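You operate a simulated robot arm through the tools that you are given. There is no shell and no other tool.

The job below is to be done with a simulated robot arm. You get a single attempt, and the scene is never put back.

JOB
Pack the three blue bundles, click once for each, and shut the case.
Fine: short flaps first.

The check looks at the end state, three seconds after you hand in, the way a careful person would. Anything else that was tipped, shoved, dropped, spilled or broken makes it a failure.

ROBOT AND FRAMES
A 7-joint arm with a two-finger parallel gripper, fixed in place. Base frame: the origin is at the foot of the arm, x ahead of it, y to its left, z up; the work surface is at about z = 0.62. Units: m, rad, N and s.
Its first joint turns from -2.304 to 2.304 rad. Payload 3.91 kg.
The tool frame sits at the grasp point between the pads (the TCP): z along the fingers, y along the line on which they close. The tips reach 0.03 m beyond it. Largest opening 0.11 m; finger width 0.02, thickness 0.01; the body of the gripper, 0.048 by 0.112 m, starts 0.055 m behind the TCP.
Orientation is told as [roll, pitch, yaw] about the base's x, y, z axes, in that order, counted from this pose: with the fingers straight down and closing along the base's y, the tool's x points along the base's -x, its y along +y and its z along -z.

CONTROLS
- The arm moves only by the tool send_rows. Its argument "increments" is a list of rows, each a list of 7 numbers: the shift along the tool's x, y, z in m, then the turn, a rotation vector about the tool's x, y, z in rad, then the closure in counts, from 0 (fully open) to 255 (shut). In form: [[x, y, z, rx, ry, rz, fingers], ...]. A call has 1 to 20 rows; each row is the pose to reach, as a shift and turn from the pose commanded when the call began, along the tool's axes at that moment. A row lasts 0.2 s, in which the tool goes at most 0.05 m and 0.15 rad; a call with a longer step from one row to the next is refused whole, and so is a gripper value outside its range. Where a pose cannot be reached the arm comes as near as it can. A force on the tool above 40 N (or 10 N above the force at the start of the call, whichever is more), or a blocked arm, ends the call early, and 0.2 s more pass. The fingers move at their own pace (about 0.108 m/s each) and stop on an object; they squeeze with about 26 N. The grip force told is the motor's: it shows also when the fingers shut on nothing. Time passes only in rows, and 0.2 s behind the last, so rows that repeat a pose let the fingers close. It gives the time, the measured TCP pose, the force on the tool (base axes), the opening and the grip force at its end, in the units of the frame above (readings bear some noise), with the torque about the TCP (base axes, N m) and any sound that the robot's microphone picked up.
- Cameras (640 x 400 px; columns grow to the right, rows downward): "scene" is fixed at [0.4, 0.5068, 1.5144]; the picture's right is [0.67, 0.74, 0.00], its down [0.71, -0.64, -0.30] and it looks along [-0.23, 0.20, -0.95] (base axes); focal length 243 px, centre (320, 200). "wrist" rides on the gripper at [0.072, 0.017, -0.103] in the tool frame; the picture's right is [-0.23, 0.97, 0.00], its down [-0.76, -0.18, -0.62] and it looks along [-0.61, -0.14, 0.78] (tool axes); focal length 222 px, centre (320, 200). There is no depth. A picture from a camera that has moved, and an enlarged one, comes with that camera's place and axes in the base frame and with its lens. The place of the scene camera against the robot may be out by one fixed shift of up to 0.018 m in any direction.
- capture(camera): a new picture of that camera. No time passes.
- inspect(camera, box): a new picture of the part [left, top, right, bottom] of that camera's present view, enlarged. No time passes.
- sign_off(): hands the job in; it is judged then, once.

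Nothing tells you positions but the pictures and the camera data. Unless the task says otherwise, let go and move clear before handing in.

The tools are called after "Call:" as a command line: name --pt "numbers of a row" for each row, then --argument value for the rest, lists and objects as JSON in quotes. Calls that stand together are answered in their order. send_rows: Moves the arm, as the interface text tells. Its arguments: {"type":"object","properties":{"increments":{"type":"array"}},"required":["increments"]} The other tools are called the same way: capture (camera) takes a picture; inspect (camera, box) takes an enlarged picture of a part of a camera's view; sign_off () hands the job in.

At the start:

```text
time_s: 0.0
tcp_pos: [0.148, 0.6066, 1.1376]
tool_rot: [-0.001, 0.0, 0.0]
force: [-1.2, 0.4, 0.0]
torque: [0.0, -0.02, 0.01]
grip_width: 0.1102
finger_force: 0.1
```

scene: 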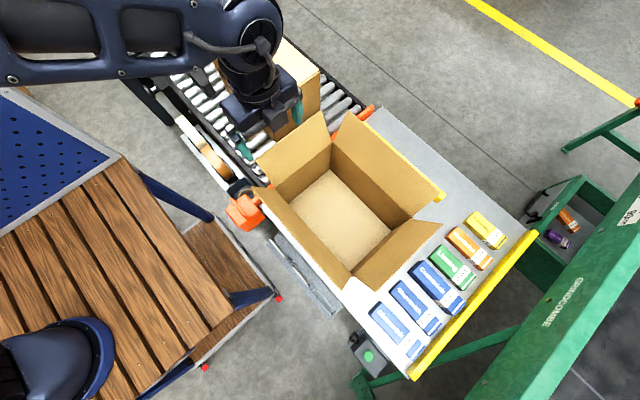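
wrist: 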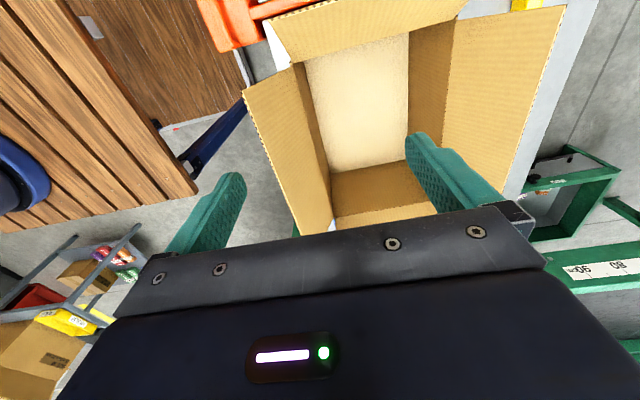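

I see an open carton with four raised flaps on a pack table. Beside it is a row of bundles (three blue, one green, one orange, one yellow), and there is a small box with a green button (a clicker or counter) near the table edge. I'll look closer before I move.

Call:
inspect --camera "scene" --box '[330, 200, 550, 390]'

Call:
inspect --camera "scene" --box '[220, 90, 460, 300]'

Call:
inspect --camera "scene" --box '[320, 310, 440, 390]'

Call:
inspect --camera "scene" --box '[500, 130, 640, 280]'

```text
2.11 times, centred on (440, 295) of scene
camera zoom: at [0.4, 0.5068, 1.5144], right [0.67, 0.74, 0.0], down [0.71, -0.64, -0.3], along [-0.23, 0.2, -0.95], focal length 511 px, centre (67, 0)
```

zoom: 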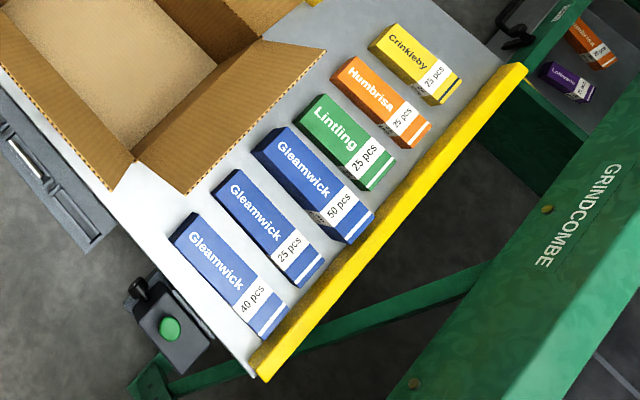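

```text
1.90 times, centred on (340, 195) of scene
camera zoom: at [0.4, 0.5068, 1.5144], right [0.67, 0.74, 0.0], down [0.71, -0.64, -0.3], along [-0.23, 0.2, -0.95], focal length 462 px, centre (282, 210)
```

zoom: 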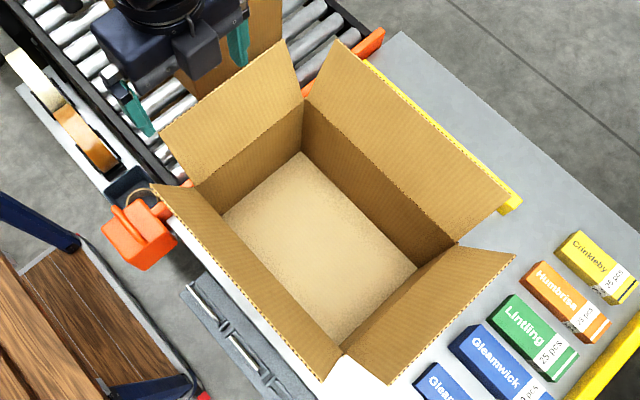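

```text
5.00 times, centred on (380, 350) of scene
camera zoom: at [0.4, 0.5068, 1.5144], right [0.67, 0.74, 0.0], down [0.71, -0.64, -0.3], along [-0.23, 0.2, -0.95], focal length 1213 px, centre (20, -550)
```

zoom: 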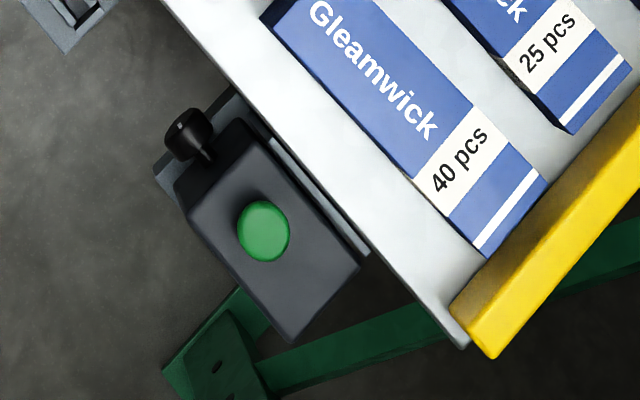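

```text
2.67 times, centred on (570, 205) of scene
camera zoom: at [0.4, 0.5068, 1.5144], right [0.67, 0.74, 0.0], down [0.71, -0.64, -0.3], along [-0.23, 0.2, -0.95], focal length 647 px, centre (-347, 187)
```

zoom: 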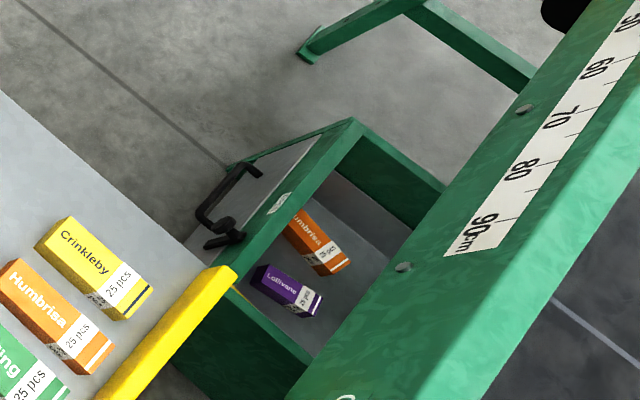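

The axes line up with the table. I put the case at about x 0.12–0.45, y 0.57–0.82 with its rim near z 0.84. The blue bundles lie along x near x = 0.68, at y ≈ 0.59, 0.68 and 0.78. I'll move high over the case so the wrist camera can see the bundles.

Call:
send_rows --pt "-0.03 0.02 0.0 0 0 0 0" --pt "-0.06 0.04 0.01 0 0 0 0" --pt "-0.1 0.06 0.02 0 0 0 0" --pt "-0.14 0.085 0.04 0 0 0 0" --pt "-0.18 0.11 0.06 0 0 0 0" --pt "-0.205 0.13 0.075 0 0 0 0" --pt "-0.219 0.145 0.0876 0 0 0 0" --pt "-0.219 0.145 0.0876 0 0 0 0"

Call:
capture --camera "wrist"

Call:
capture --camera "scene"

```text
refused: row 4 steps farther than a row can; nothing moved
```

```text
taken
camera wrist: at [0.0748, 0.6241, 1.2399], right [0.23, 0.97, 0.0], down [0.76, -0.18, 0.62], along [0.61, -0.14, -0.78], focal length 222 px, centre (320, 200)
```

wrist: 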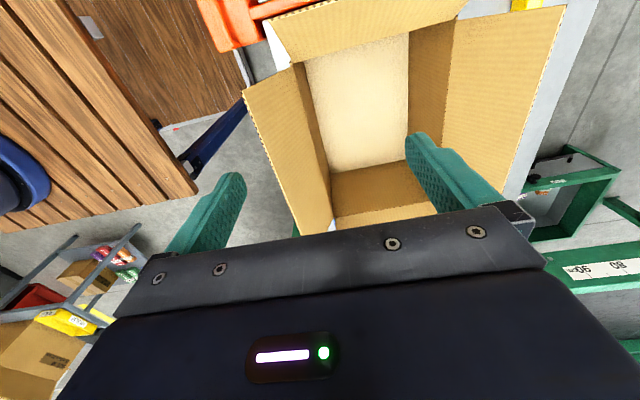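

```text
taken
```

scene: 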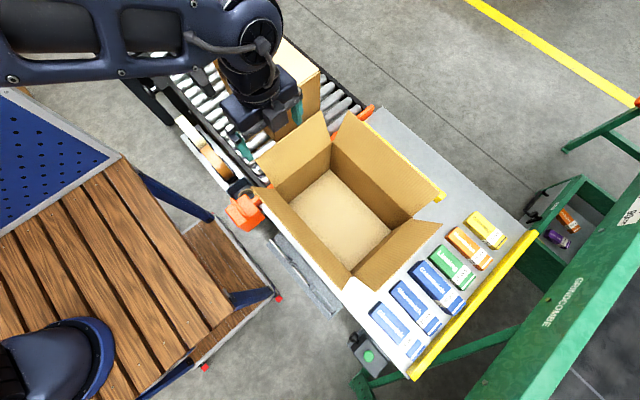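

That call was refused because one step was too long. The arm did not move, so I'll send the same move in smaller steps.

Call:
send_rows --pt "-0.025 0.017 0.01 0 0 0 0" --pt "-0.055 0.036 0.022 0 0 0 0" --pt "-0.085 0.056 0.034 0 0 0 0" --pt "-0.115 0.076 0.046 0 0 0 0" --pt "-0.145 0.096 0.058 0 0 0 0" --pt "-0.175 0.116 0.07 0 0 0 0" --pt "-0.2 0.132 0.08 0 0 0 0" --pt "-0.219 0.145 0.0876 0 0 0 0" --pt "-0.219 0.145 0.0876 0 0 0 0"

Call:
capture --camera "wrist"

Call:
capture --camera "scene"

```text
time_s: 2.0
tcp_pos: [0.3649, 0.7501, 1.0489]
tool_rot: [0.001, 0.0, 0.001]
force: [0.5, -0.6, -0.3]
torque: [0.01, -0.01, 0.01]
grip_width: 0.1101
finger_force: 0.0
```

```text
taken
camera wrist: at [0.2929, 0.7681, 1.1519], right [0.23, 0.97, 0.0], down [0.76, -0.18, 0.62], along [0.61, -0.14, -0.78], focal length 222 px, centre (320, 200)
```

wrist: 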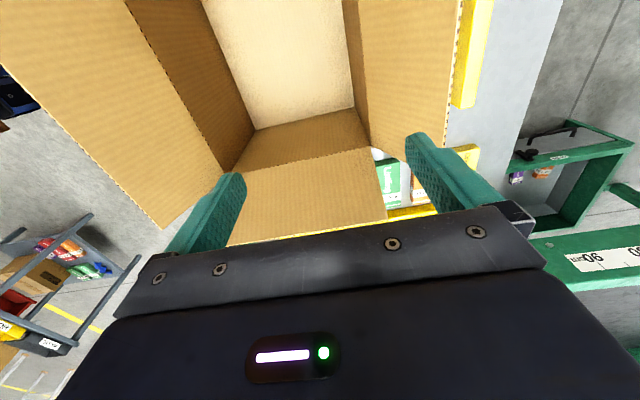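

```text
taken
```

scene: 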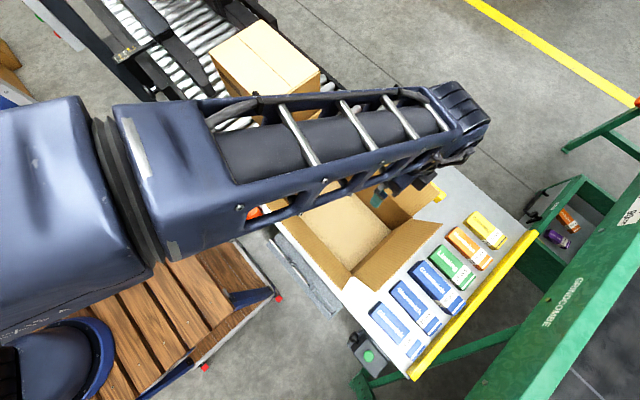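

From the wrist view, the case's +x wall is at x ≈ 0.459 and its floor spans y ≈ 0.563–0.811, so the scene camera is only slightly off. Next I'll move beyond the right flap, still high, to look at the bundles and the button.

Call:
send_rows --pt "-0.035 -0.012 0.0 0 0 0 0" --pt "-0.07 -0.025 0.0 0 0 0 0" --pt "-0.105 -0.038 0.01 0 0 0 0" --pt "-0.14 -0.05 0.02 0 0 0 0" --pt "-0.17 -0.06 0.025 0 0 0 0" --pt "-0.185 -0.07 0.03 0 0 0 0" --pt "-0.185 -0.07 0.03 0 0 0 0"

Call:
capture --camera "wrist"

Call:
inspect --camera "wrist" --box '[160, 0, 480, 200]'

Call:
capture --camera "scene"

```text
time_s: 3.6
tcp_pos: [0.55, 0.6808, 1.0184]
tool_rot: [0.0, 0.0, 0.0]
force: [-1.1, 0.4, 0.1]
torque: [-0.01, -0.01, 0.0]
grip_width: 0.1099
finger_force: 0.1
```

```text
taken
camera wrist: at [0.4774, 0.6985, 1.1219], right [0.23, 0.97, 0.0], down [0.76, -0.18, 0.62], along [0.61, -0.14, -0.78], focal length 222 px, centre (320, 200)
```

wrist: 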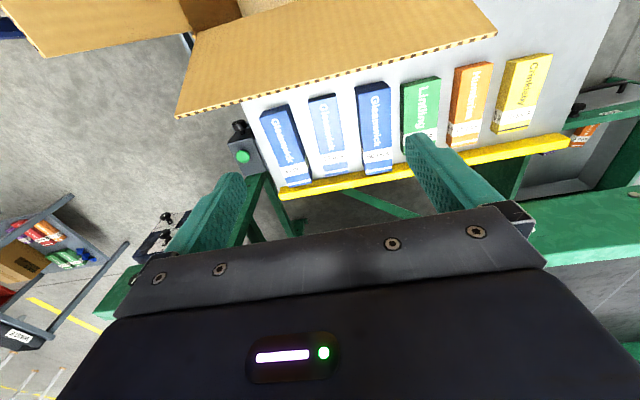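

```text
2.00 times, centred on (320, 100) of wrist
camera zoom: at [0.4774, 0.6985, 1.1219], right [0.23, 0.97, 0.0], down [0.76, -0.18, 0.62], along [0.61, -0.14, -0.78], focal length 444 px, centre (320, 400)
```

zoom: 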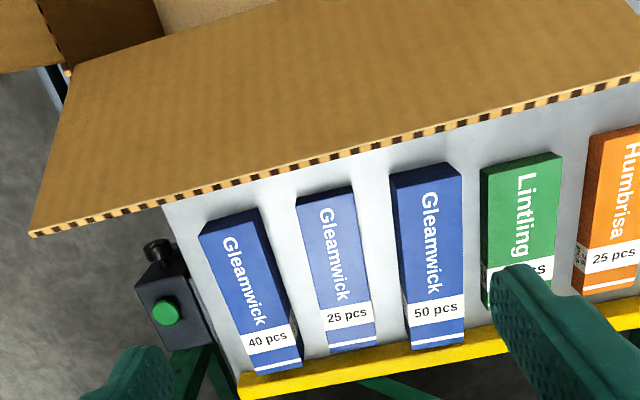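

```text
taken
```

scene: 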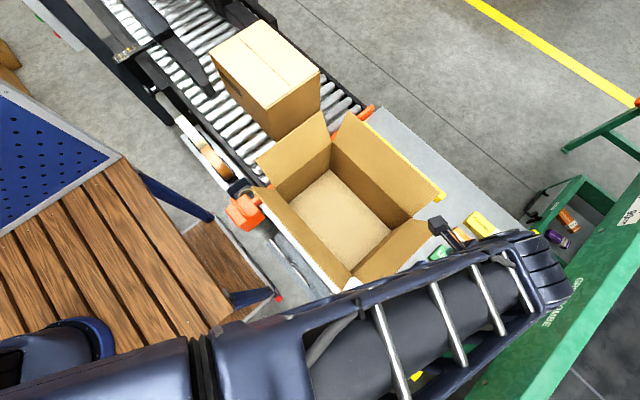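

The three blue Gleamwick bundles (40, 25 and 50 pcs) and the green button on the box at the table edge are all in view. I'll zoom in to measure them.

Call:
inspect --camera "wrist" --box '[240, 90, 340, 190]'

Call:
inspect --camera "wrist" --box '[330, 70, 430, 190]'

Call:
inspect --camera "wrist" --box '[215, 110, 275, 190]'

```text
4.00 times, centred on (290, 140) of wrist
camera zoom: at [0.4774, 0.6985, 1.1219], right [0.23, 0.97, 0.0], down [0.76, -0.18, 0.62], along [0.61, -0.14, -0.78], focal length 888 px, centre (440, 440)
```

zoom: 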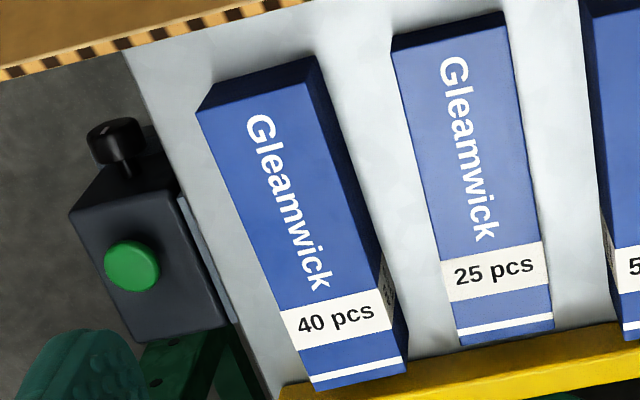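

```text
3.33 times, centred on (380, 130) of wrist
camera zoom: at [0.4774, 0.6985, 1.1219], right [0.23, 0.97, 0.0], down [0.76, -0.18, 0.62], along [0.61, -0.14, -0.78], focal length 740 px, centre (120, 433)
```

zoom: 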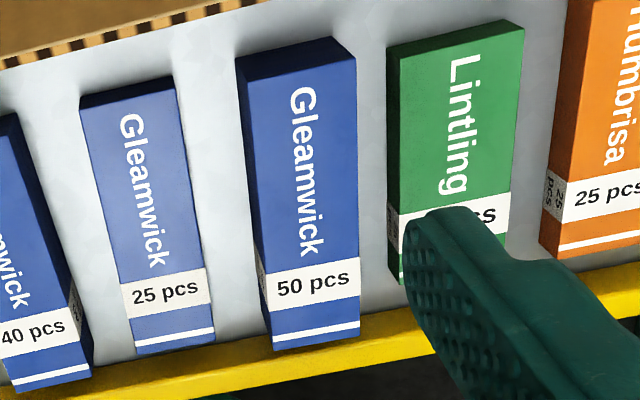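

```text
5.00 times, centred on (245, 150) of wrist
camera zoom: at [0.4774, 0.6985, 1.1219], right [0.23, 0.97, 0.0], down [0.76, -0.18, 0.62], along [0.61, -0.14, -0.78], focal length 1111 px, centre (695, 450)
```

zoom: 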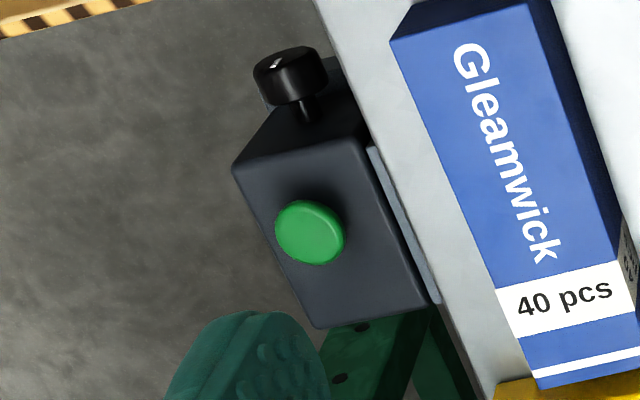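

I measure the 40 bundle at (0.686, 0.573) with its top at z ≈ 0.665, the 25 at (0.689, 0.672) with a top near 0.645, and the 50 at (0.688, 0.773) with a top near 0.677. The button is near (0.685, 0.457, 0.633). I'll start above the 40-pcs bundle, going part-way down and checking that the arm clears.

Call:
send_rows --pt "-0.025 -0.02 0.0 0 0 0 70" --pt "-0.05 -0.04 0.0 0 0 0 70" --pt "-0.08 -0.06 0.01 0 0 0 70" --pt "-0.105 -0.08 0.03 0 0 0 70" --pt "-0.125 -0.098 0.06 0 0 0 70" --pt "-0.136 -0.107 0.095 0 0 0 70" --pt "-0.136 -0.107 0.13 0 0 0 70" --pt "-0.136 -0.107 0.168 0 0 0 70" --pt "-0.136 -0.107 0.168 0 0 0 70"

Call:
capture --camera "wrist"

Call:
capture --camera "scene"

```text
time_s: 5.6
tcp_pos: [0.6879, 0.5737, 0.8523]
tool_rot: [0.0, 0.0, -0.002]
force: [0.4, 0.0, 0.7]
torque: [-0.02, 0.04, -0.04]
grip_width: 0.0798
finger_force: 0.0
```

```text
taken
camera wrist: at [0.6153, 0.591, 0.9545], right [0.23, 0.97, 0.0], down [0.76, -0.18, 0.62], along [0.61, -0.14, -0.78], focal length 222 px, centre (320, 200)
```

wrist: 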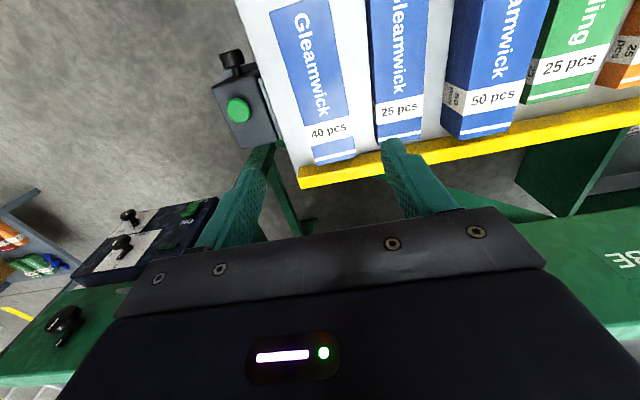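

```text
taken
```

scene: 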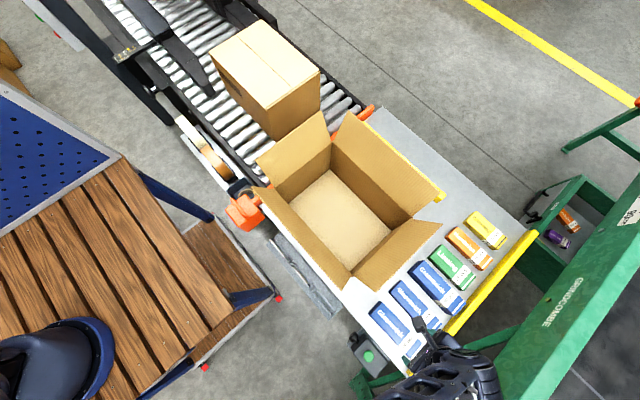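

The gripper is above the 40-pcs bundle and the forearm is clear of the case. I'll zoom in from this closer view to refine the alignment.

Call:
inspect --camera "wrist" --box '[220, 0, 400, 190]'

Call:
inspect --camera "wrist" --box '[360, 0, 560, 160]'

Call:
inspect --camera "wrist" --box '[200, 40, 300, 160]'

Call:
inspect --camera "wrist" --box '[60, 180, 220, 300]'

```text
2.11 times, centred on (310, 95) of wrist
camera zoom: at [0.6153, 0.591, 0.9545], right [0.23, 0.97, 0.0], down [0.76, -0.18, 0.62], along [0.61, -0.14, -0.78], focal length 468 px, centre (341, 421)
```

zoom: 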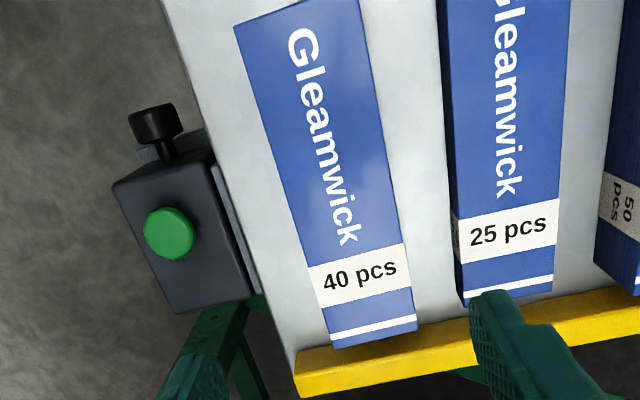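

```text
2.50 times, centred on (460, 80) of wrist
camera zoom: at [0.6153, 0.591, 0.9545], right [0.23, 0.97, 0.0], down [0.76, -0.18, 0.62], along [0.61, -0.14, -0.78], focal length 555 px, centre (-30, 500)
```

zoom: 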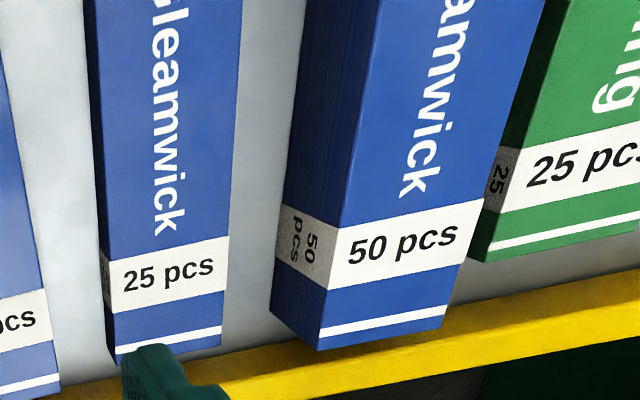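

```text
3.33 times, centred on (250, 100) of wrist
camera zoom: at [0.6153, 0.591, 0.9545], right [0.23, 0.97, 0.0], down [0.76, -0.18, 0.62], along [0.61, -0.14, -0.78], focal length 740 px, centre (553, 533)
```

zoom: 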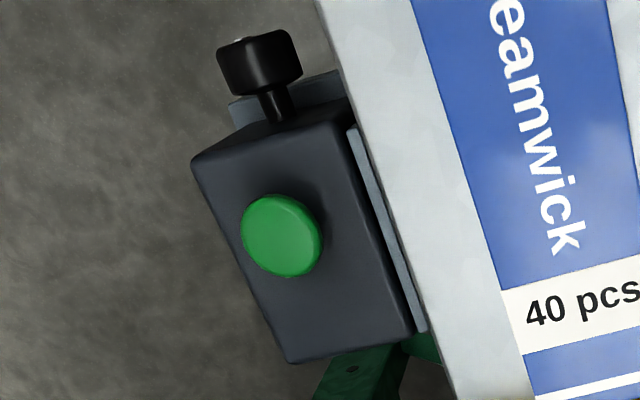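

```text
3.33 times, centred on (140, 240) of wrist
camera zoom: at [0.6153, 0.591, 0.9545], right [0.23, 0.97, 0.0], down [0.76, -0.18, 0.62], along [0.61, -0.14, -0.78], focal length 740 px, centre (920, 67)
```

zoom: 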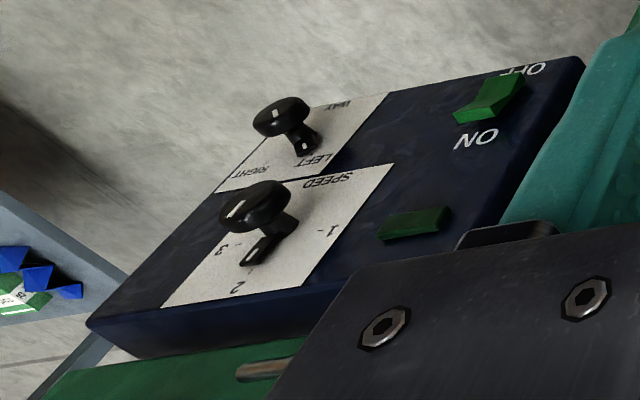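

The conveyor switches on the far panel aren't part of this job, so I'll leave them alone. The 40-pcs bundle is centred at (0.687, 0.5755) and turned about 0.025 rad. I'll go down, grip it, and test the grip with a small lift.

Call:
send_rows --pt "0 0.001 0.04 0 0 -0.025 70" --pt "0 0.001 0.08 0 0 -0.025 70" --pt "0 0.001 0.12 0 0 -0.025 70" --pt "0 0.001 0.15 0 0 -0.025 70" --pt "0 0.001 0.175 0 0 -0.025 70" --pt "0 0.001 0.188 0 0 -0.025 70" --pt "0 0.001 0.195 0 0 -0.025 70" --pt "0 0.001 0.195 0 0 -0.025 70"

Call:
capture --camera "wrist"

Call:
capture --camera "scene"

```text
time_s: 7.4
tcp_pos: [0.6873, 0.5755, 0.6565]
tool_rot: [0.0, -0.001, 0.024]
force: [-0.2, 0.4, 0.0]
torque: [0.0, -0.04, 0.03]
grip_width: 0.0798
finger_force: 0.0
```

```text
taken
camera wrist: at [0.6141, 0.5922, 0.7588], right [0.2, 0.98, 0.0], down [0.77, -0.16, 0.62], along [0.61, -0.13, -0.78], focal length 222 px, centre (320, 200)
```

wrist: 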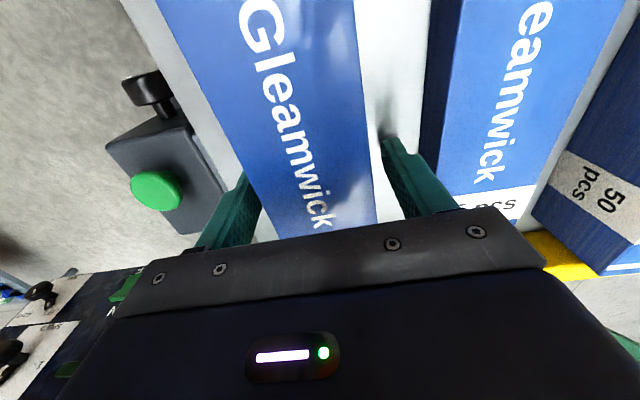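

```text
taken
```

scene: 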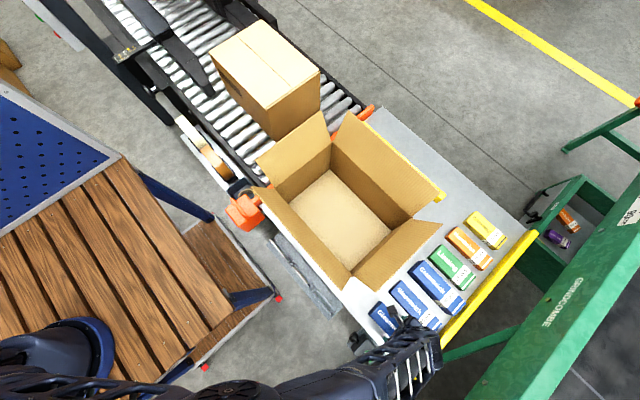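

The fingers straddle the bundle with clearance on both sides. I'll close and lift slightly.

Call:
send_rows --pt "0 0 0 0 0 0 255" --pt "0 0 0 0 0 0 255" --pt "0 0 0 0 0 0 255" --pt "0 0 -0.01 0 0 0 255" --pt "0 0 -0.03 0 0 0 255" --pt "0 0 -0.03 0 0 0 255"

Call:
capture --camera "wrist"

```text
time_s: 8.8
tcp_pos: [0.6874, 0.5764, 0.6845]
tool_rot: [-0.001, 0.001, 0.024]
force: [0.5, 0.4, -0.3]
torque: [-0.03, 0.08, -0.02]
grip_width: 0.0596
finger_force: 25.8
```

```text
taken
camera wrist: at [0.6139, 0.5927, 0.788], right [0.2, 0.98, 0.0], down [0.77, -0.16, 0.62], along [0.61, -0.13, -0.78], focal length 222 px, centre (320, 200)
```

wrist: 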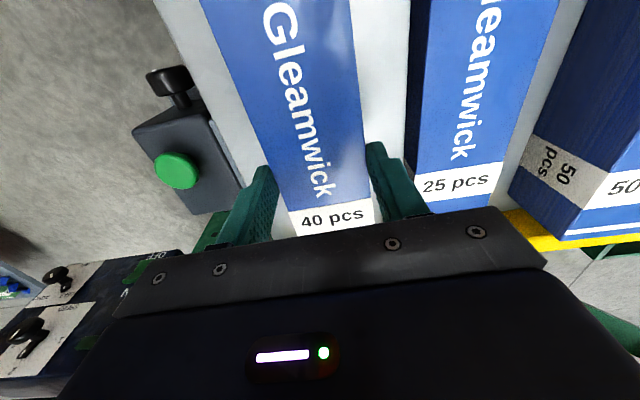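

The grip closed to 0.0596 m on the bundle, but the picture and the near-zero vertical force suggest it may not have come up with the hand. I'll check before doing anything else.

Call:
inspect --camera "wrist" --box '[180, 80, 440, 240]'

Call:
inspect --camera "scene" --box '[330, 270, 460, 400]'

```text
2.46 times, centred on (310, 160) of wrist
camera zoom: at [0.6139, 0.5927, 0.788], right [0.2, 0.98, 0.0], down [0.77, -0.16, 0.62], along [0.61, -0.13, -0.78], focal length 547 px, centre (345, 298)
```

zoom: 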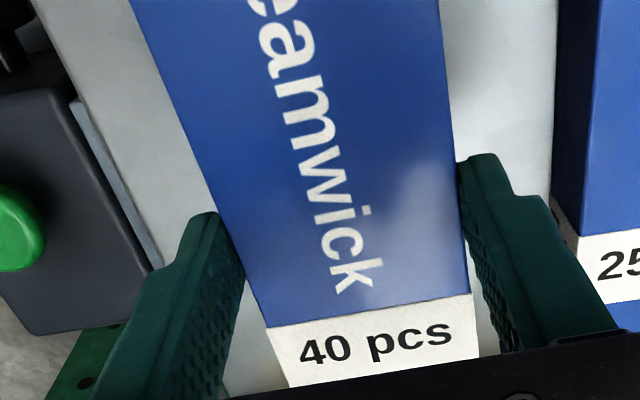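

```text
3.08 times, centred on (395, 335) of scene
camera zoom: at [0.4, 0.5068, 1.5144], right [0.67, 0.74, 0.0], down [0.71, -0.64, -0.3], along [-0.23, 0.2, -0.95], focal length 747 px, centre (89, -215)
```

zoom: 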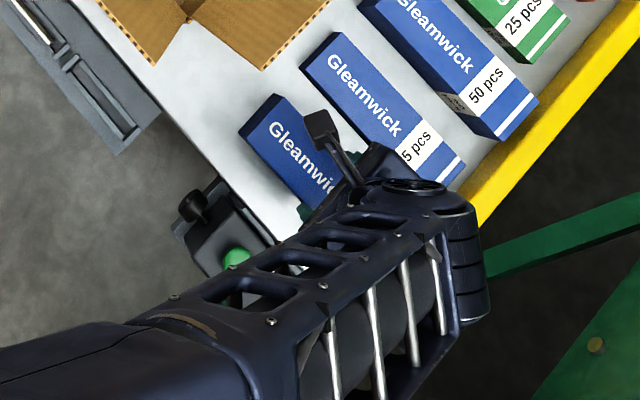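

The bundle is still on the table, so the fingers slid up it. I'll open, go back down slightly deeper, re-grip and lift in very small steps while reading the force.

Call:
send_rows --pt "0 0 0 0 0 0 70" --pt "0 0 0 0 0 0 70" --pt "0 0 0.015 0 0 0 70" --pt "0 0 0.028 0 0 0 70" --pt "0 0 0.0315 0 0 0 70" --pt "0 0 0.0315 0 0 0 70"

Call:
send_rows --pt "0 0 0 0 0 0 255" --pt "0 0 0 0 0 0 255" --pt "0 0 0 0 0 0 255" --pt "0 0 0 0 0 0 255"

Call:
send_rows --pt "0 0 -0.002 0 0 0 255" --pt "0 0 -0.004 0 0 0 255"

Call:
capture --camera "wrist"

```text
time_s: 10.2
tcp_pos: [0.6875, 0.5756, 0.6544]
tool_rot: [0.002, 0.0, 0.024]
force: [-0.7, 0.1, -0.1]
torque: [-0.02, 0.0, 0.01]
grip_width: 0.0797
finger_force: 0.0
```

```text
time_s: 11.2
tcp_pos: [0.6863, 0.5758, 0.656]
tool_rot: [0.001, 0.0, 0.024]
force: [0.7, 0.9, 0.2]
torque: [-0.07, -0.08, 0.0]
grip_width: 0.0594
finger_force: 26.0
```

```text
time_s: 11.8
tcp_pos: [0.6882, 0.5751, 0.6597]
tool_rot: [-0.002, 0.0, 0.023]
force: [0.3, -0.4, -3.0]
torque: [0.0, -0.03, -0.02]
grip_width: 0.0599
finger_force: 26.5
```

```text
taken
camera wrist: at [0.6143, 0.5917, 0.7618], right [0.2, 0.98, 0.0], down [0.77, -0.16, 0.62], along [0.61, -0.13, -0.78], focal length 222 px, centre (320, 200)
```

wrist: 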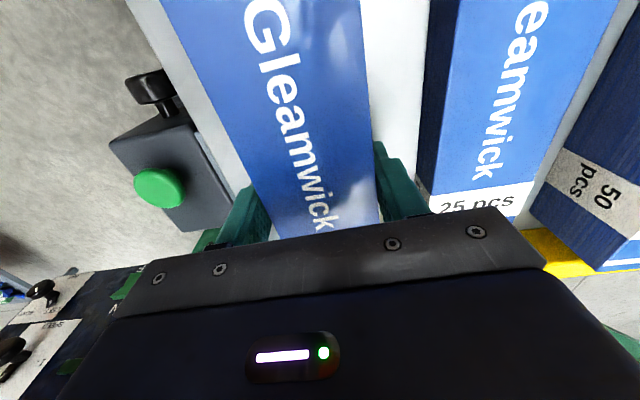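

At 4 mm of lift there are about 3 N on the tool, so the grip is now taking some weight. I'll keep lifting slowly and watch for slip.

Call:
send_rows --pt "0 0 -0.002 0 0 0 255" --pt "0 0 -0.004 0 0 0 255" --pt "0 0 -0.004 0 0 0 255"

Call:
send_rows --pt "0 0 -0.003 0 0 0 255" --pt "0 0 -0.006 0 0 0 255" --pt "0 0 -0.008 0 0 0 255" --pt "0 0 -0.008 0 0 0 255"

Call:
capture --camera "wrist"

```text
time_s: 12.6
tcp_pos: [0.6876, 0.5754, 0.6632]
tool_rot: [0.001, 0.001, 0.027]
force: [0.0, 0.1, -2.6]
torque: [0.0, 0.02, 0.01]
grip_width: 0.0601
finger_force: 26.2
```

```text
time_s: 13.6
tcp_pos: [0.6881, 0.5759, 0.6721]
tool_rot: [0.0, 0.0, 0.023]
force: [-0.3, -0.1, -2.7]
torque: [-0.01, 0.0, 0.0]
grip_width: 0.0599
finger_force: 26.0
```

```text
taken
camera wrist: at [0.6144, 0.5915, 0.7738], right [0.2, 0.98, 0.0], down [0.77, -0.16, 0.62], along [0.61, -0.13, -0.78], focal length 222 px, centre (320, 200)
```

wrist: 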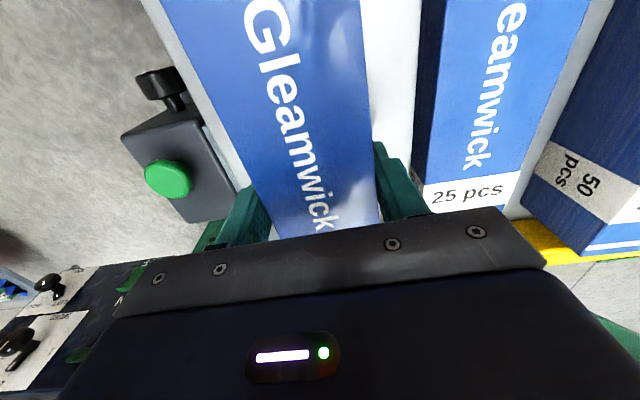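

Now it's clearly held, with about 2.7 N of weight and a steady view. The first lift was probably too abrupt for slick wrap, so I'll ramp all the carrying moves gently.

Call:
send_rows --pt "0 0 -0.002 0 0 0 255" --pt "0 0 -0.006 0 0 0 255" --pt "0 0 -0.012 0 0 0 255" --pt "0 0 -0.02 0 0 0 255" --pt "0 0 -0.029 0 0 0 255" --pt "0 0 -0.038 0 0 0 255" --pt "0 0 -0.046 0 0 0 255" --pt "0 0 -0.052 0 0 0 255" --pt "0 0 -0.056 0 0 0 255" --pt "0 0 -0.058 0 0 0 255"

Call:
capture --camera "wrist"

```text
time_s: 15.8
tcp_pos: [0.6883, 0.5752, 0.7287]
tool_rot: [-0.001, 0.0, 0.025]
force: [-0.4, -0.5, -2.8]
torque: [-0.01, 0.04, -0.01]
grip_width: 0.06
finger_force: 25.8
```

```text
taken
camera wrist: at [0.6148, 0.5917, 0.8318], right [0.2, 0.98, 0.0], down [0.77, -0.16, 0.62], along [0.61, -0.13, -0.78], focal length 222 px, centre (320, 200)
```

wrist: 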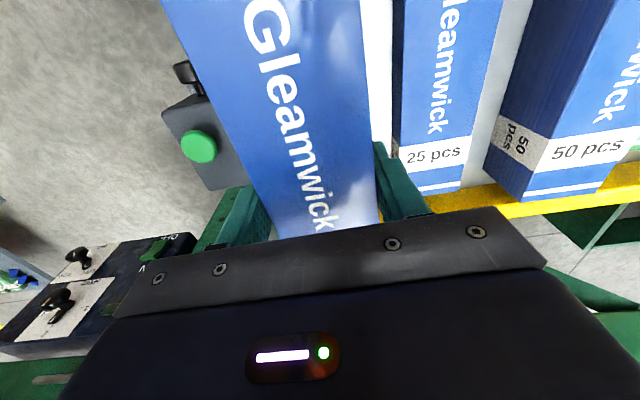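

Call:
send_rows --pt "0 0 -0.003 0 0 0 255" --pt "0 0 -0.01 0 0 0 255" --pt "0 0 -0.021 0 0 0 255" --pt "0 0 -0.036 0 0 0 255" --pt "0 0 -0.054 0 0 0 255" --pt "0 0 -0.074 0 0 0 255" --pt "0 0 -0.094 0 0 0 255" --pt "0 0 -0.114 0 0 0 255" --pt "0 0 -0.134 0 0 0 255" --pt "0 0 -0.154 0 0 0 255" --pt "0 0 -0.174 0 0 0 255" --pt "0 0 -0.194 0 0 0 255" --pt "0 0 -0.214 0 0 0 255" --pt "0 0 -0.232 0 0 0 255" --pt "0 0 -0.247 0 0 0 255" --pt "0 0 -0.258 0 0 0 255" --pt "0 0 -0.266 0 0 0 255" --pt "0 0 -0.271 0 0 0 255" --pt "0 0 -0.274 0 0 0 255" --pt "0 0 -0.275 0 0 0 255"

Call:
capture --camera "wrist"

Call:
capture --camera "scene"

```text
time_s: 20.0
tcp_pos: [0.688, 0.5749, 1.0053]
tool_rot: [0.001, 0.0, 0.023]
force: [-1.0, -0.3, -2.9]
torque: [0.07, -0.03, -0.02]
grip_width: 0.0598
finger_force: 26.0
```

```text
taken
camera wrist: at [0.6142, 0.5911, 1.1073], right [0.2, 0.98, 0.0], down [0.77, -0.16, 0.62], along [0.61, -0.13, -0.78], focal length 222 px, centre (320, 200)
```

wrist: 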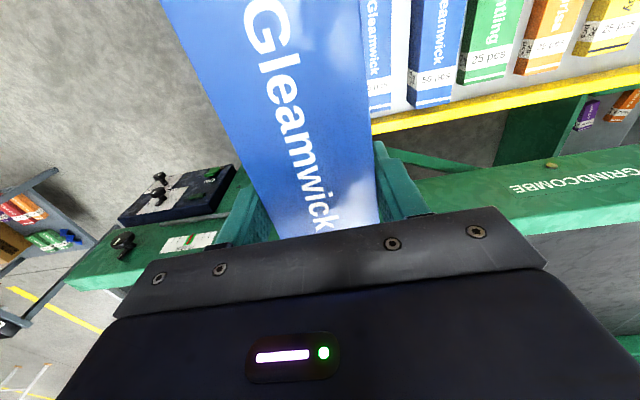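

```text
taken
```

scene: 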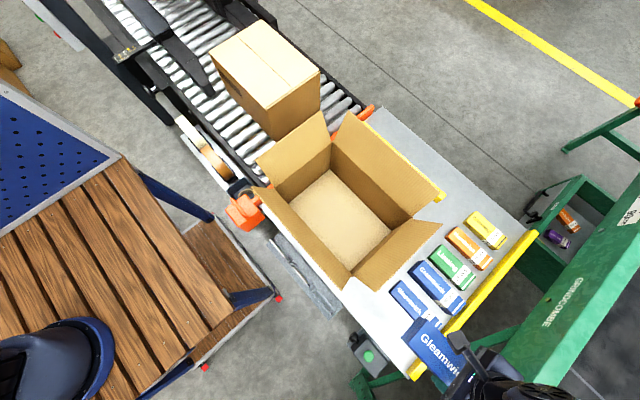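

The bundle is steady at z = 1.0. Next I'll carry it over the case while turning it a quarter turn, so it lies along y and three fit side by side with room for the fingers.

Call:
send_rows --pt "0.006 0.0016 0 0 0 -0.0193 255" --pt "0.018 0.0047 0 0 0 -0.058 255" --pt "0.036 0.0093 0 0 0 -0.116 255" --pt "0.06 0.0155 0 0 0 -0.1933 255" --pt "0.09 0.0233 0 0 0 -0.2899 255" --pt "0.12 0.031 0 0 0 -0.3865 255" --pt "0.15 0.0388 0 0 0 -0.4831 255" --pt "0.18 0.0465 0 0 0 -0.5798 255" --pt "0.21 0.0543 0 0 0 -0.6764 255" --pt "0.24 0.062 0 0 0 -0.773 255" --pt "0.2701 0.0698 0 0 0 -0.8696 255" --pt "0.3001 0.0775 0 0 0 -0.9663 255" --pt "0.3301 0.0853 0 0 0 -1.0629 255" --pt "0.3601 0.093 0 0 0 -1.1595 255" --pt "0.3901 0.1008 0 0 0 -1.2561 255" --pt "0.4201 0.1085 0 0 0 -1.3528 255" --pt "0.4441 0.1147 0 0 0 -1.43 255" --pt "0.4621 0.1194 0 0 0 -1.488 255" --pt "0.4741 0.1225 0 0 0 -1.5267 255" --pt "0.4801 0.124 0 0 0 -1.546 255"

Call:
capture --camera "wrist"

Call:
capture --camera "scene"

```text
time_s: 24.2
tcp_pos: [0.2047, 0.6869, 1.0038]
tool_rot: [-0.001, -0.003, 1.571]
force: [0.2, -0.2, -2.7]
torque: [0.01, 0.02, 0.0]
grip_width: 0.0596
finger_force: 25.8
```

```text
taken
camera wrist: at [0.1869, 0.6159, 1.1066], right [-0.97, 0.23, 0.0], down [0.18, 0.76, 0.62], along [0.14, 0.61, -0.78], focal length 222 px, centre (320, 200)
```

wrist: 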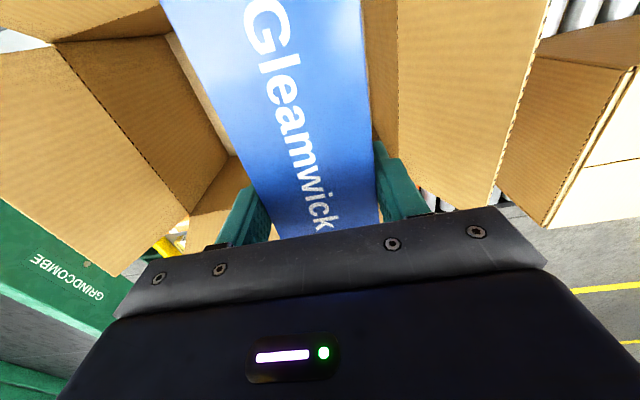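

```text
taken
```

scene: 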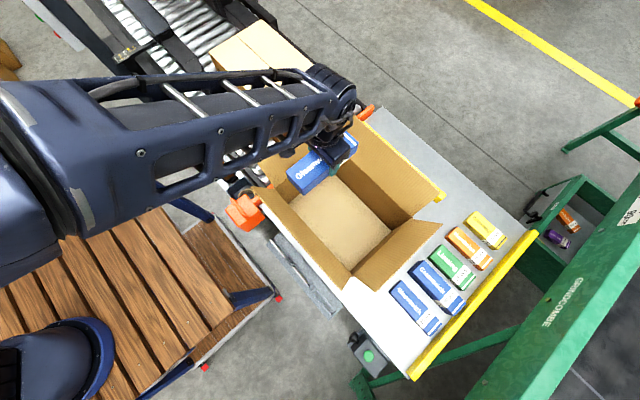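

The bundle is over the case, lined up with y and well inside the rim. I'll lower it gently to just above the case floor.

Call:
send_rows --pt "0 0 0.0041 0 0 0 255" --pt "0 0 0.0123 0 0 0 255" --pt "0 0 0.0246 0 0 0 255" --pt "0 0 0.041 0 0 0 255" --pt "0 0 0.0615 0 0 0 255" --pt "0 0 0.082 0 0 0 255" --pt "0 0 0.1025 0 0 0 255" --pt "0 0 0.123 0 0 0 255" --pt "0 0 0.1435 0 0 0 255" --pt "0 0 0.164 0 0 0 255" --pt "0 0 0.1845 0 0 0 255" --pt "0 0 0.205 0 0 0 255" --pt "0 0 0.2255 0 0 0 255" --pt "0 0 0.246 0 0 0 255" --pt "0 0 0.2665 0 0 0 255" --pt "0 0 0.287 0 0 0 255" --pt "0 0 0.3034 0 0 0 255" --pt "0 0 0.3157 0 0 0 255" --pt "0 0 0.3239 0 0 0 255" --pt "0 0 0.328 0 0 0 255"

Call:
capture --camera "wrist"

Call:
capture --camera "scene"

```text
time_s: 28.4
tcp_pos: [0.2038, 0.6869, 0.6749]
tool_rot: [0.0, 0.001, 1.572]
force: [-0.7, -0.3, -3.4]
torque: [0.03, -0.01, 0.0]
grip_width: 0.06
finger_force: 26.3
```

```text
taken
camera wrist: at [0.1868, 0.6167, 0.7792], right [-0.97, 0.23, 0.0], down [0.18, 0.76, 0.62], along [0.14, 0.61, -0.78], focal length 222 px, centre (320, 200)
```

wrist: 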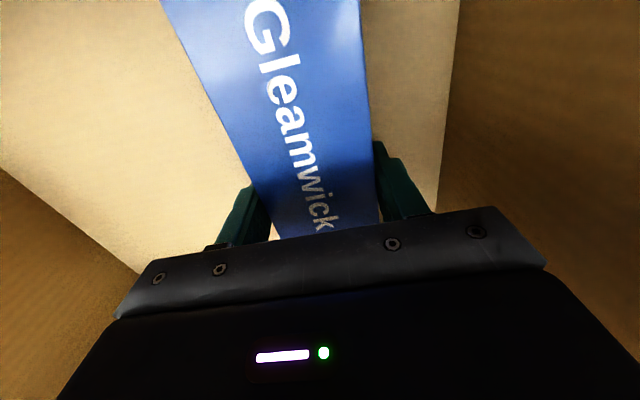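

```text
taken
```

scene: 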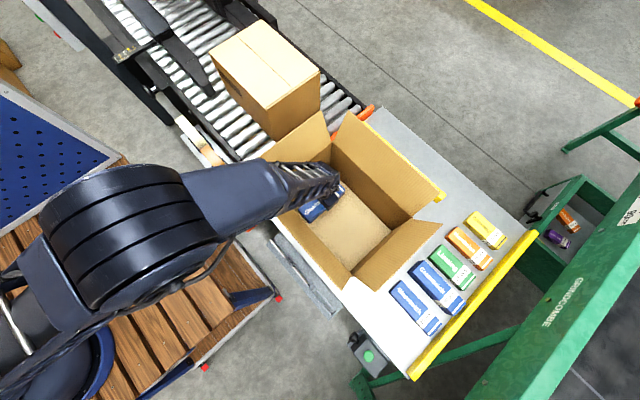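

It's hanging just above the case floor. I'll lower it in millimetre steps until it touches.

Call:
send_rows --pt "0 0 0.003 0 0 0 255" --pt "0 0 0.006 0 0 0 255" --pt "0 0 0.009 0 0 0 255" --pt "0 0 0.009 0 0 0 255"

Call:
send_rows --pt "0 0 0.0015 0 0 0 255" --pt "0 0 0.003 0 0 0 255" --pt "0 0 0.003 0 0 0 255"

```text
time_s: 29.4
tcp_pos: [0.2044, 0.6892, 0.6677]
tool_rot: [0.001, 0.001, 1.572]
force: [0.3, -0.7, -3.4]
torque: [-0.02, 0.01, -0.01]
grip_width: 0.0597
finger_force: 25.5
```

```text
time_s: 30.2
tcp_pos: [0.2051, 0.6877, 0.6647]
tool_rot: [0.0, 0.0, 1.571]
force: [0.3, 0.8, -2.4]
torque: [0.02, 0.02, -0.03]
grip_width: 0.0601
finger_force: 25.7
```

Call:
send_rows --pt "0 0 0.0015 0 0 0 255" --pt "0 0 0.003 0 0 0 255" --pt "0 0 0.003 0 0 0 255"

```text
time_s: 31.0
tcp_pos: [0.2037, 0.6881, 0.6619]
tool_rot: [0.0, -0.001, 1.57]
force: [-0.5, -0.1, -2.0]
torque: [-0.02, 0.0, 0.0]
grip_width: 0.0599
finger_force: 26.4
```

Call:
send_rows --pt "0 0 0.0015 0 0 0 255" --pt "0 0 0.003 0 0 0 255" --pt "0 0 0.003 0 0 0 255"

```text
time_s: 31.8
tcp_pos: [0.2044, 0.6887, 0.6597]
tool_rot: [0.0, -0.003, 1.57]
force: [-4.0, -10.7, 26.2]
torque: [-0.15, 0.05, -0.05]
grip_width: 0.0601
finger_force: 25.8
```

It has touched down (upward reaction on the tool). I'll ease off 1 mm, open slightly and rise straight up.

Call:
send_rows --pt "0 0 -0.001 0 0 0 255" --pt "0 0 -0.001 0 0 0 200" --pt "0 0 -0.001 0 0 0 75" --pt "0 0 -0.001 0 0 0 70" --pt "0 0 -0.001 0 0 0 70"

Call:
send_rows --pt "0 0 -0.005 0 0 0 70" --pt "0 0 -0.02 0 0 0 70" --pt "0 0 -0.05 0 0 0 70" --pt "0 0 -0.09 0 0 0 70" --pt "0 0 -0.13 0 0 0 70" --pt "0 0 -0.17 0 0 0 70" --pt "0 0 -0.21 0 0 0 70" --pt "0 0 -0.25 0 0 0 70" --pt "0 0 -0.29 0 0 0 70" --pt "0 0 -0.33 0 0 0 70" --pt "0 0 -0.345 0 0 0 70"

Call:
capture --camera "wrist"

Call:
capture --camera "scene"

```text
time_s: 33.0
tcp_pos: [0.2047, 0.6879, 0.6583]
tool_rot: [0.002, 0.001, 1.571]
force: [0.8, 0.6, 0.0]
torque: [0.0, -0.05, 0.0]
grip_width: 0.0797
finger_force: 0.1
```

```text
time_s: 35.4
tcp_pos: [0.2041, 0.6886, 1.0047]
tool_rot: [-0.001, 0.001, 1.571]
force: [-0.1, -0.3, -0.4]
torque: [0.02, 0.02, 0.03]
grip_width: 0.0798
finger_force: 0.1
```

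```text
taken
camera wrist: at [0.1878, 0.617, 1.107], right [-0.97, 0.23, 0.0], down [0.18, 0.76, 0.62], along [0.14, 0.61, -0.78], focal length 222 px, centre (320, 200)
```

wrist: 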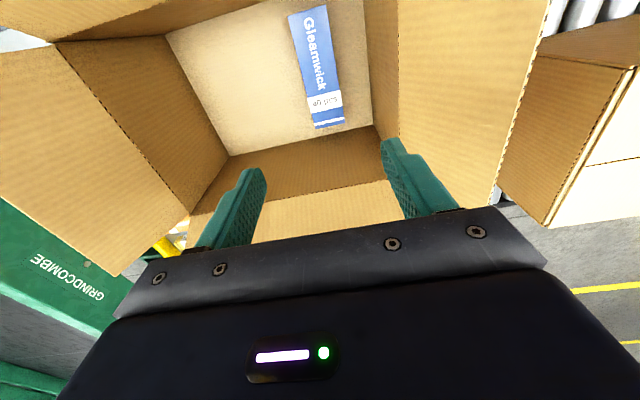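

```text
taken
```

scene: 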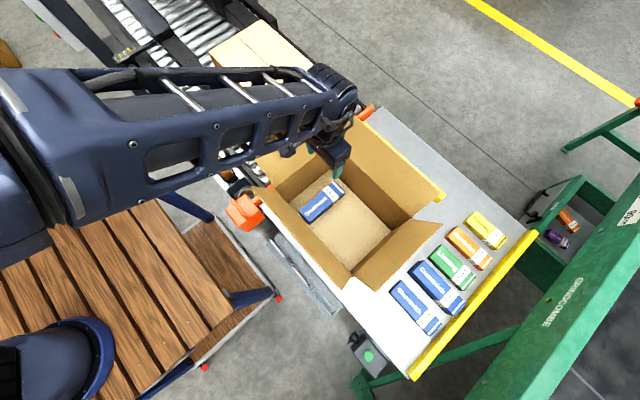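

The first bundle lies flat in the case and the flaps haven't moved. Now I'll click for it. I'll swing back to yaw 0 over the button at about (0.685, 0.455), closing the fingers on the way.

Call:
send_rows --pt "0.0078 -0.016 0 0 0 0.0524 255" --pt "0.0233 -0.0481 0 0 0 0.1571 255" --pt "0.0388 -0.0802 0 0 0 0.2618 255" --pt "0.0543 -0.1122 0 0 0 0.3666 255" --pt "0.0698 -0.1443 0 0 0 0.4713 255" --pt "0.0853 -0.1764 0 0 0 0.576 255" --pt "0.1008 -0.2084 0 0 0 0.6808 255" --pt "0.1163 -0.2405 0 0 0 0.7855 255" --pt "0.1318 -0.2726 0 0 0 0.8902 255" --pt "0.1473 -0.3046 0 0 0 0.995 255" --pt "0.1628 -0.3367 0 0 0 1.0997 255" --pt "0.1783 -0.3688 0 0 0 1.2044 255" --pt "0.1938 -0.4008 0 0 0 1.3092 255" --pt "0.2093 -0.4329 0 0 0 1.4139 255" --pt "0.2248 -0.465 0 0 0 1.5186 255" --pt "0.2325 -0.481 0 0 0 1.571 255"

Call:
send_rows --pt "0 0 0.03 0 0 0 255" --pt "0 0 0.07 0 0 0 255" --pt "0 0 0.11 0 0 0 255" --pt "0 0 0.15 0 0 0 255" --pt "0 0 0.19 0 0 0 255" --pt "0 0 0.225 0 0 0 255" --pt "0 0 0.25 0 0 0 255" --pt "0 0 0.26 0 0 0 255" --pt "0 0 0.26 0 0 0 255"

Call:
capture --camera "wrist"

Call:
capture --camera "scene"

```text
time_s: 38.8
tcp_pos: [0.685, 0.4557, 1.0041]
tool_rot: [-0.002, -0.001, -0.002]
force: [0.3, 0.3, -0.3]
torque: [-0.04, 0.0, 0.0]
grip_width: 0.0
finger_force: 25.9
```

```text
time_s: 40.8
tcp_pos: [0.685, 0.4555, 0.744]
tool_rot: [-0.001, -0.001, 0.001]
force: [0.0, 0.1, 0.6]
torque: [0.02, 0.01, 0.0]
grip_width: 0.0
finger_force: 25.7
```

```text
taken
camera wrist: at [0.612, 0.4739, 0.8456], right [0.23, 0.97, 0.0], down [0.76, -0.18, 0.62], along [0.61, -0.14, -0.78], focal length 222 px, centre (320, 200)
```

wrist: 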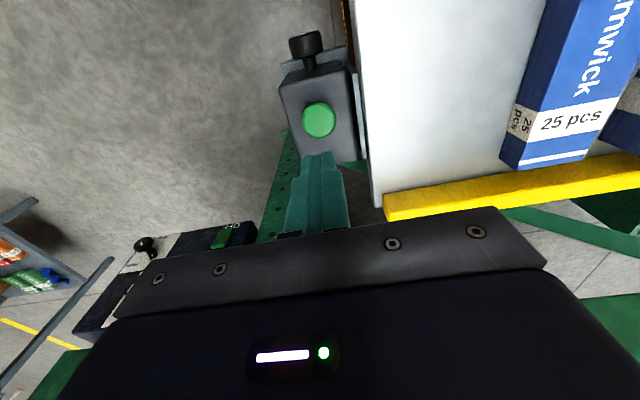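

```text
taken
```

scene: 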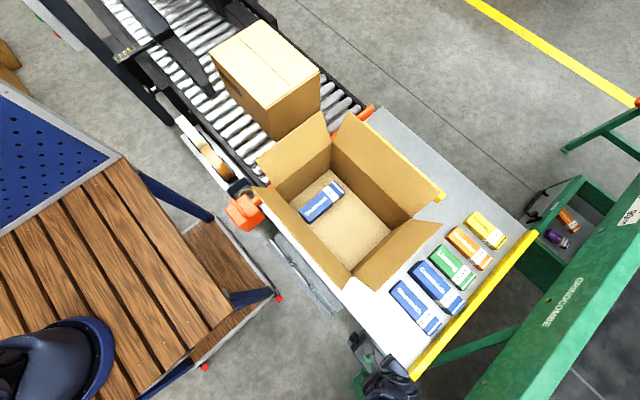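

The closed fingertips are right over the green button. I'll approach it and then press in small steps, listening for the click.

Call:
send_rows --pt "0 0 0.02 0 0 0 255" --pt "0 0 0.045 0 0 0 255" --pt "0 0 0.06 0 0 0 255" --pt "0 0 0.069 0 0 0 255"

Call:
send_rows --pt "0 0 0.002 0 0 0 255" --pt "0 0 0.004 0 0 0 255" --pt "0 0 0.006 0 0 0 255"

Call:
inspect --camera "wrist" --box '[240, 60, 400, 220]'

```text
time_s: 41.8
tcp_pos: [0.6856, 0.4553, 0.6743]
tool_rot: [0.002, -0.001, 0.001]
force: [-0.4, -0.1, 0.2]
torque: [-0.01, 0.01, -0.02]
grip_width: 0.0
finger_force: 26.5
```

```text
time_s: 42.6
tcp_pos: [0.6865, 0.4543, 0.6672]
tool_rot: [0.0, -0.001, -0.001]
force: [-0.4, -0.1, -0.3]
torque: [-0.01, 0.02, 0.01]
grip_width: 0.0002
finger_force: 26.4
```

```text
2.50 times, centred on (320, 140) of wrist
camera zoom: at [0.613, 0.4725, 0.7717], right [0.23, 0.97, 0.0], down [0.76, -0.18, 0.62], along [0.61, -0.14, -0.78], focal length 555 px, centre (320, 350)
```

zoom: 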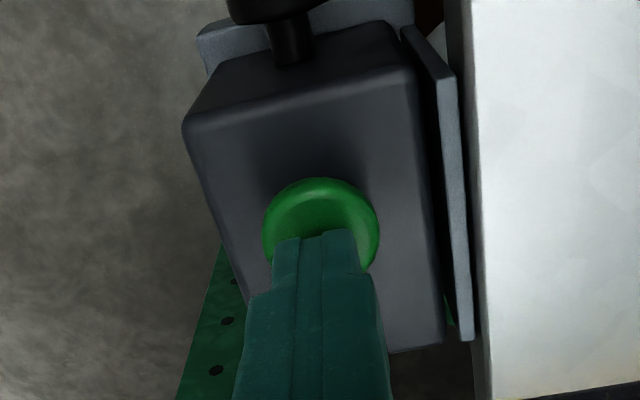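

Call:
send_rows --pt "0 0 0.002 0 0 0 255" --pt "0 0 0.004 0 0 0 255"

```text
time_s: 43.2
tcp_pos: [0.6862, 0.4558, 0.6648]
tool_rot: [0.0, 0.001, 0.0]
force: [-0.4, 0.1, -0.3]
torque: [0.02, 0.02, 0.0]
grip_width: 0.0
finger_force: 25.8
```

Call:
send_rows --pt "0 0 0.0015 0 0 0 255" --pt "0 0 0.003 0 0 0 255"

```text
time_s: 43.8
tcp_pos: [0.6852, 0.4553, 0.6625]
tool_rot: [0.001, 0.002, 0.002]
force: [-0.8, -0.3, 0.4]
torque: [0.0, 0.03, -0.01]
grip_width: 0.0
finger_force: 25.7
```

Call:
send_rows --pt "0 0 0.0015 0 0 0 255" --pt "0 0 0.003 0 0 0 255"

```text
time_s: 44.4
tcp_pos: [0.6854, 0.456, 0.6595]
tool_rot: [0.002, -0.001, 0.001]
force: [0.5, 1.0, 1.6]
torque: [0.02, 0.01, -0.05]
grip_width: 0.0
finger_force: 25.8
```

I can feel the first light contact (1.6 N). I'll press on in small increments.

Call:
send_rows --pt "0 0 0.001 0 0 0 255" --pt "0 0 0.002 0 0 0 255"

```text
time_s: 45.0
tcp_pos: [0.6854, 0.4551, 0.6564]
tool_rot: [0.001, -0.001, 0.0]
force: [-1.4, 0.1, 2.2]
torque: [-0.01, 0.03, 0.02]
grip_width: 0.0
finger_force: 25.8
```

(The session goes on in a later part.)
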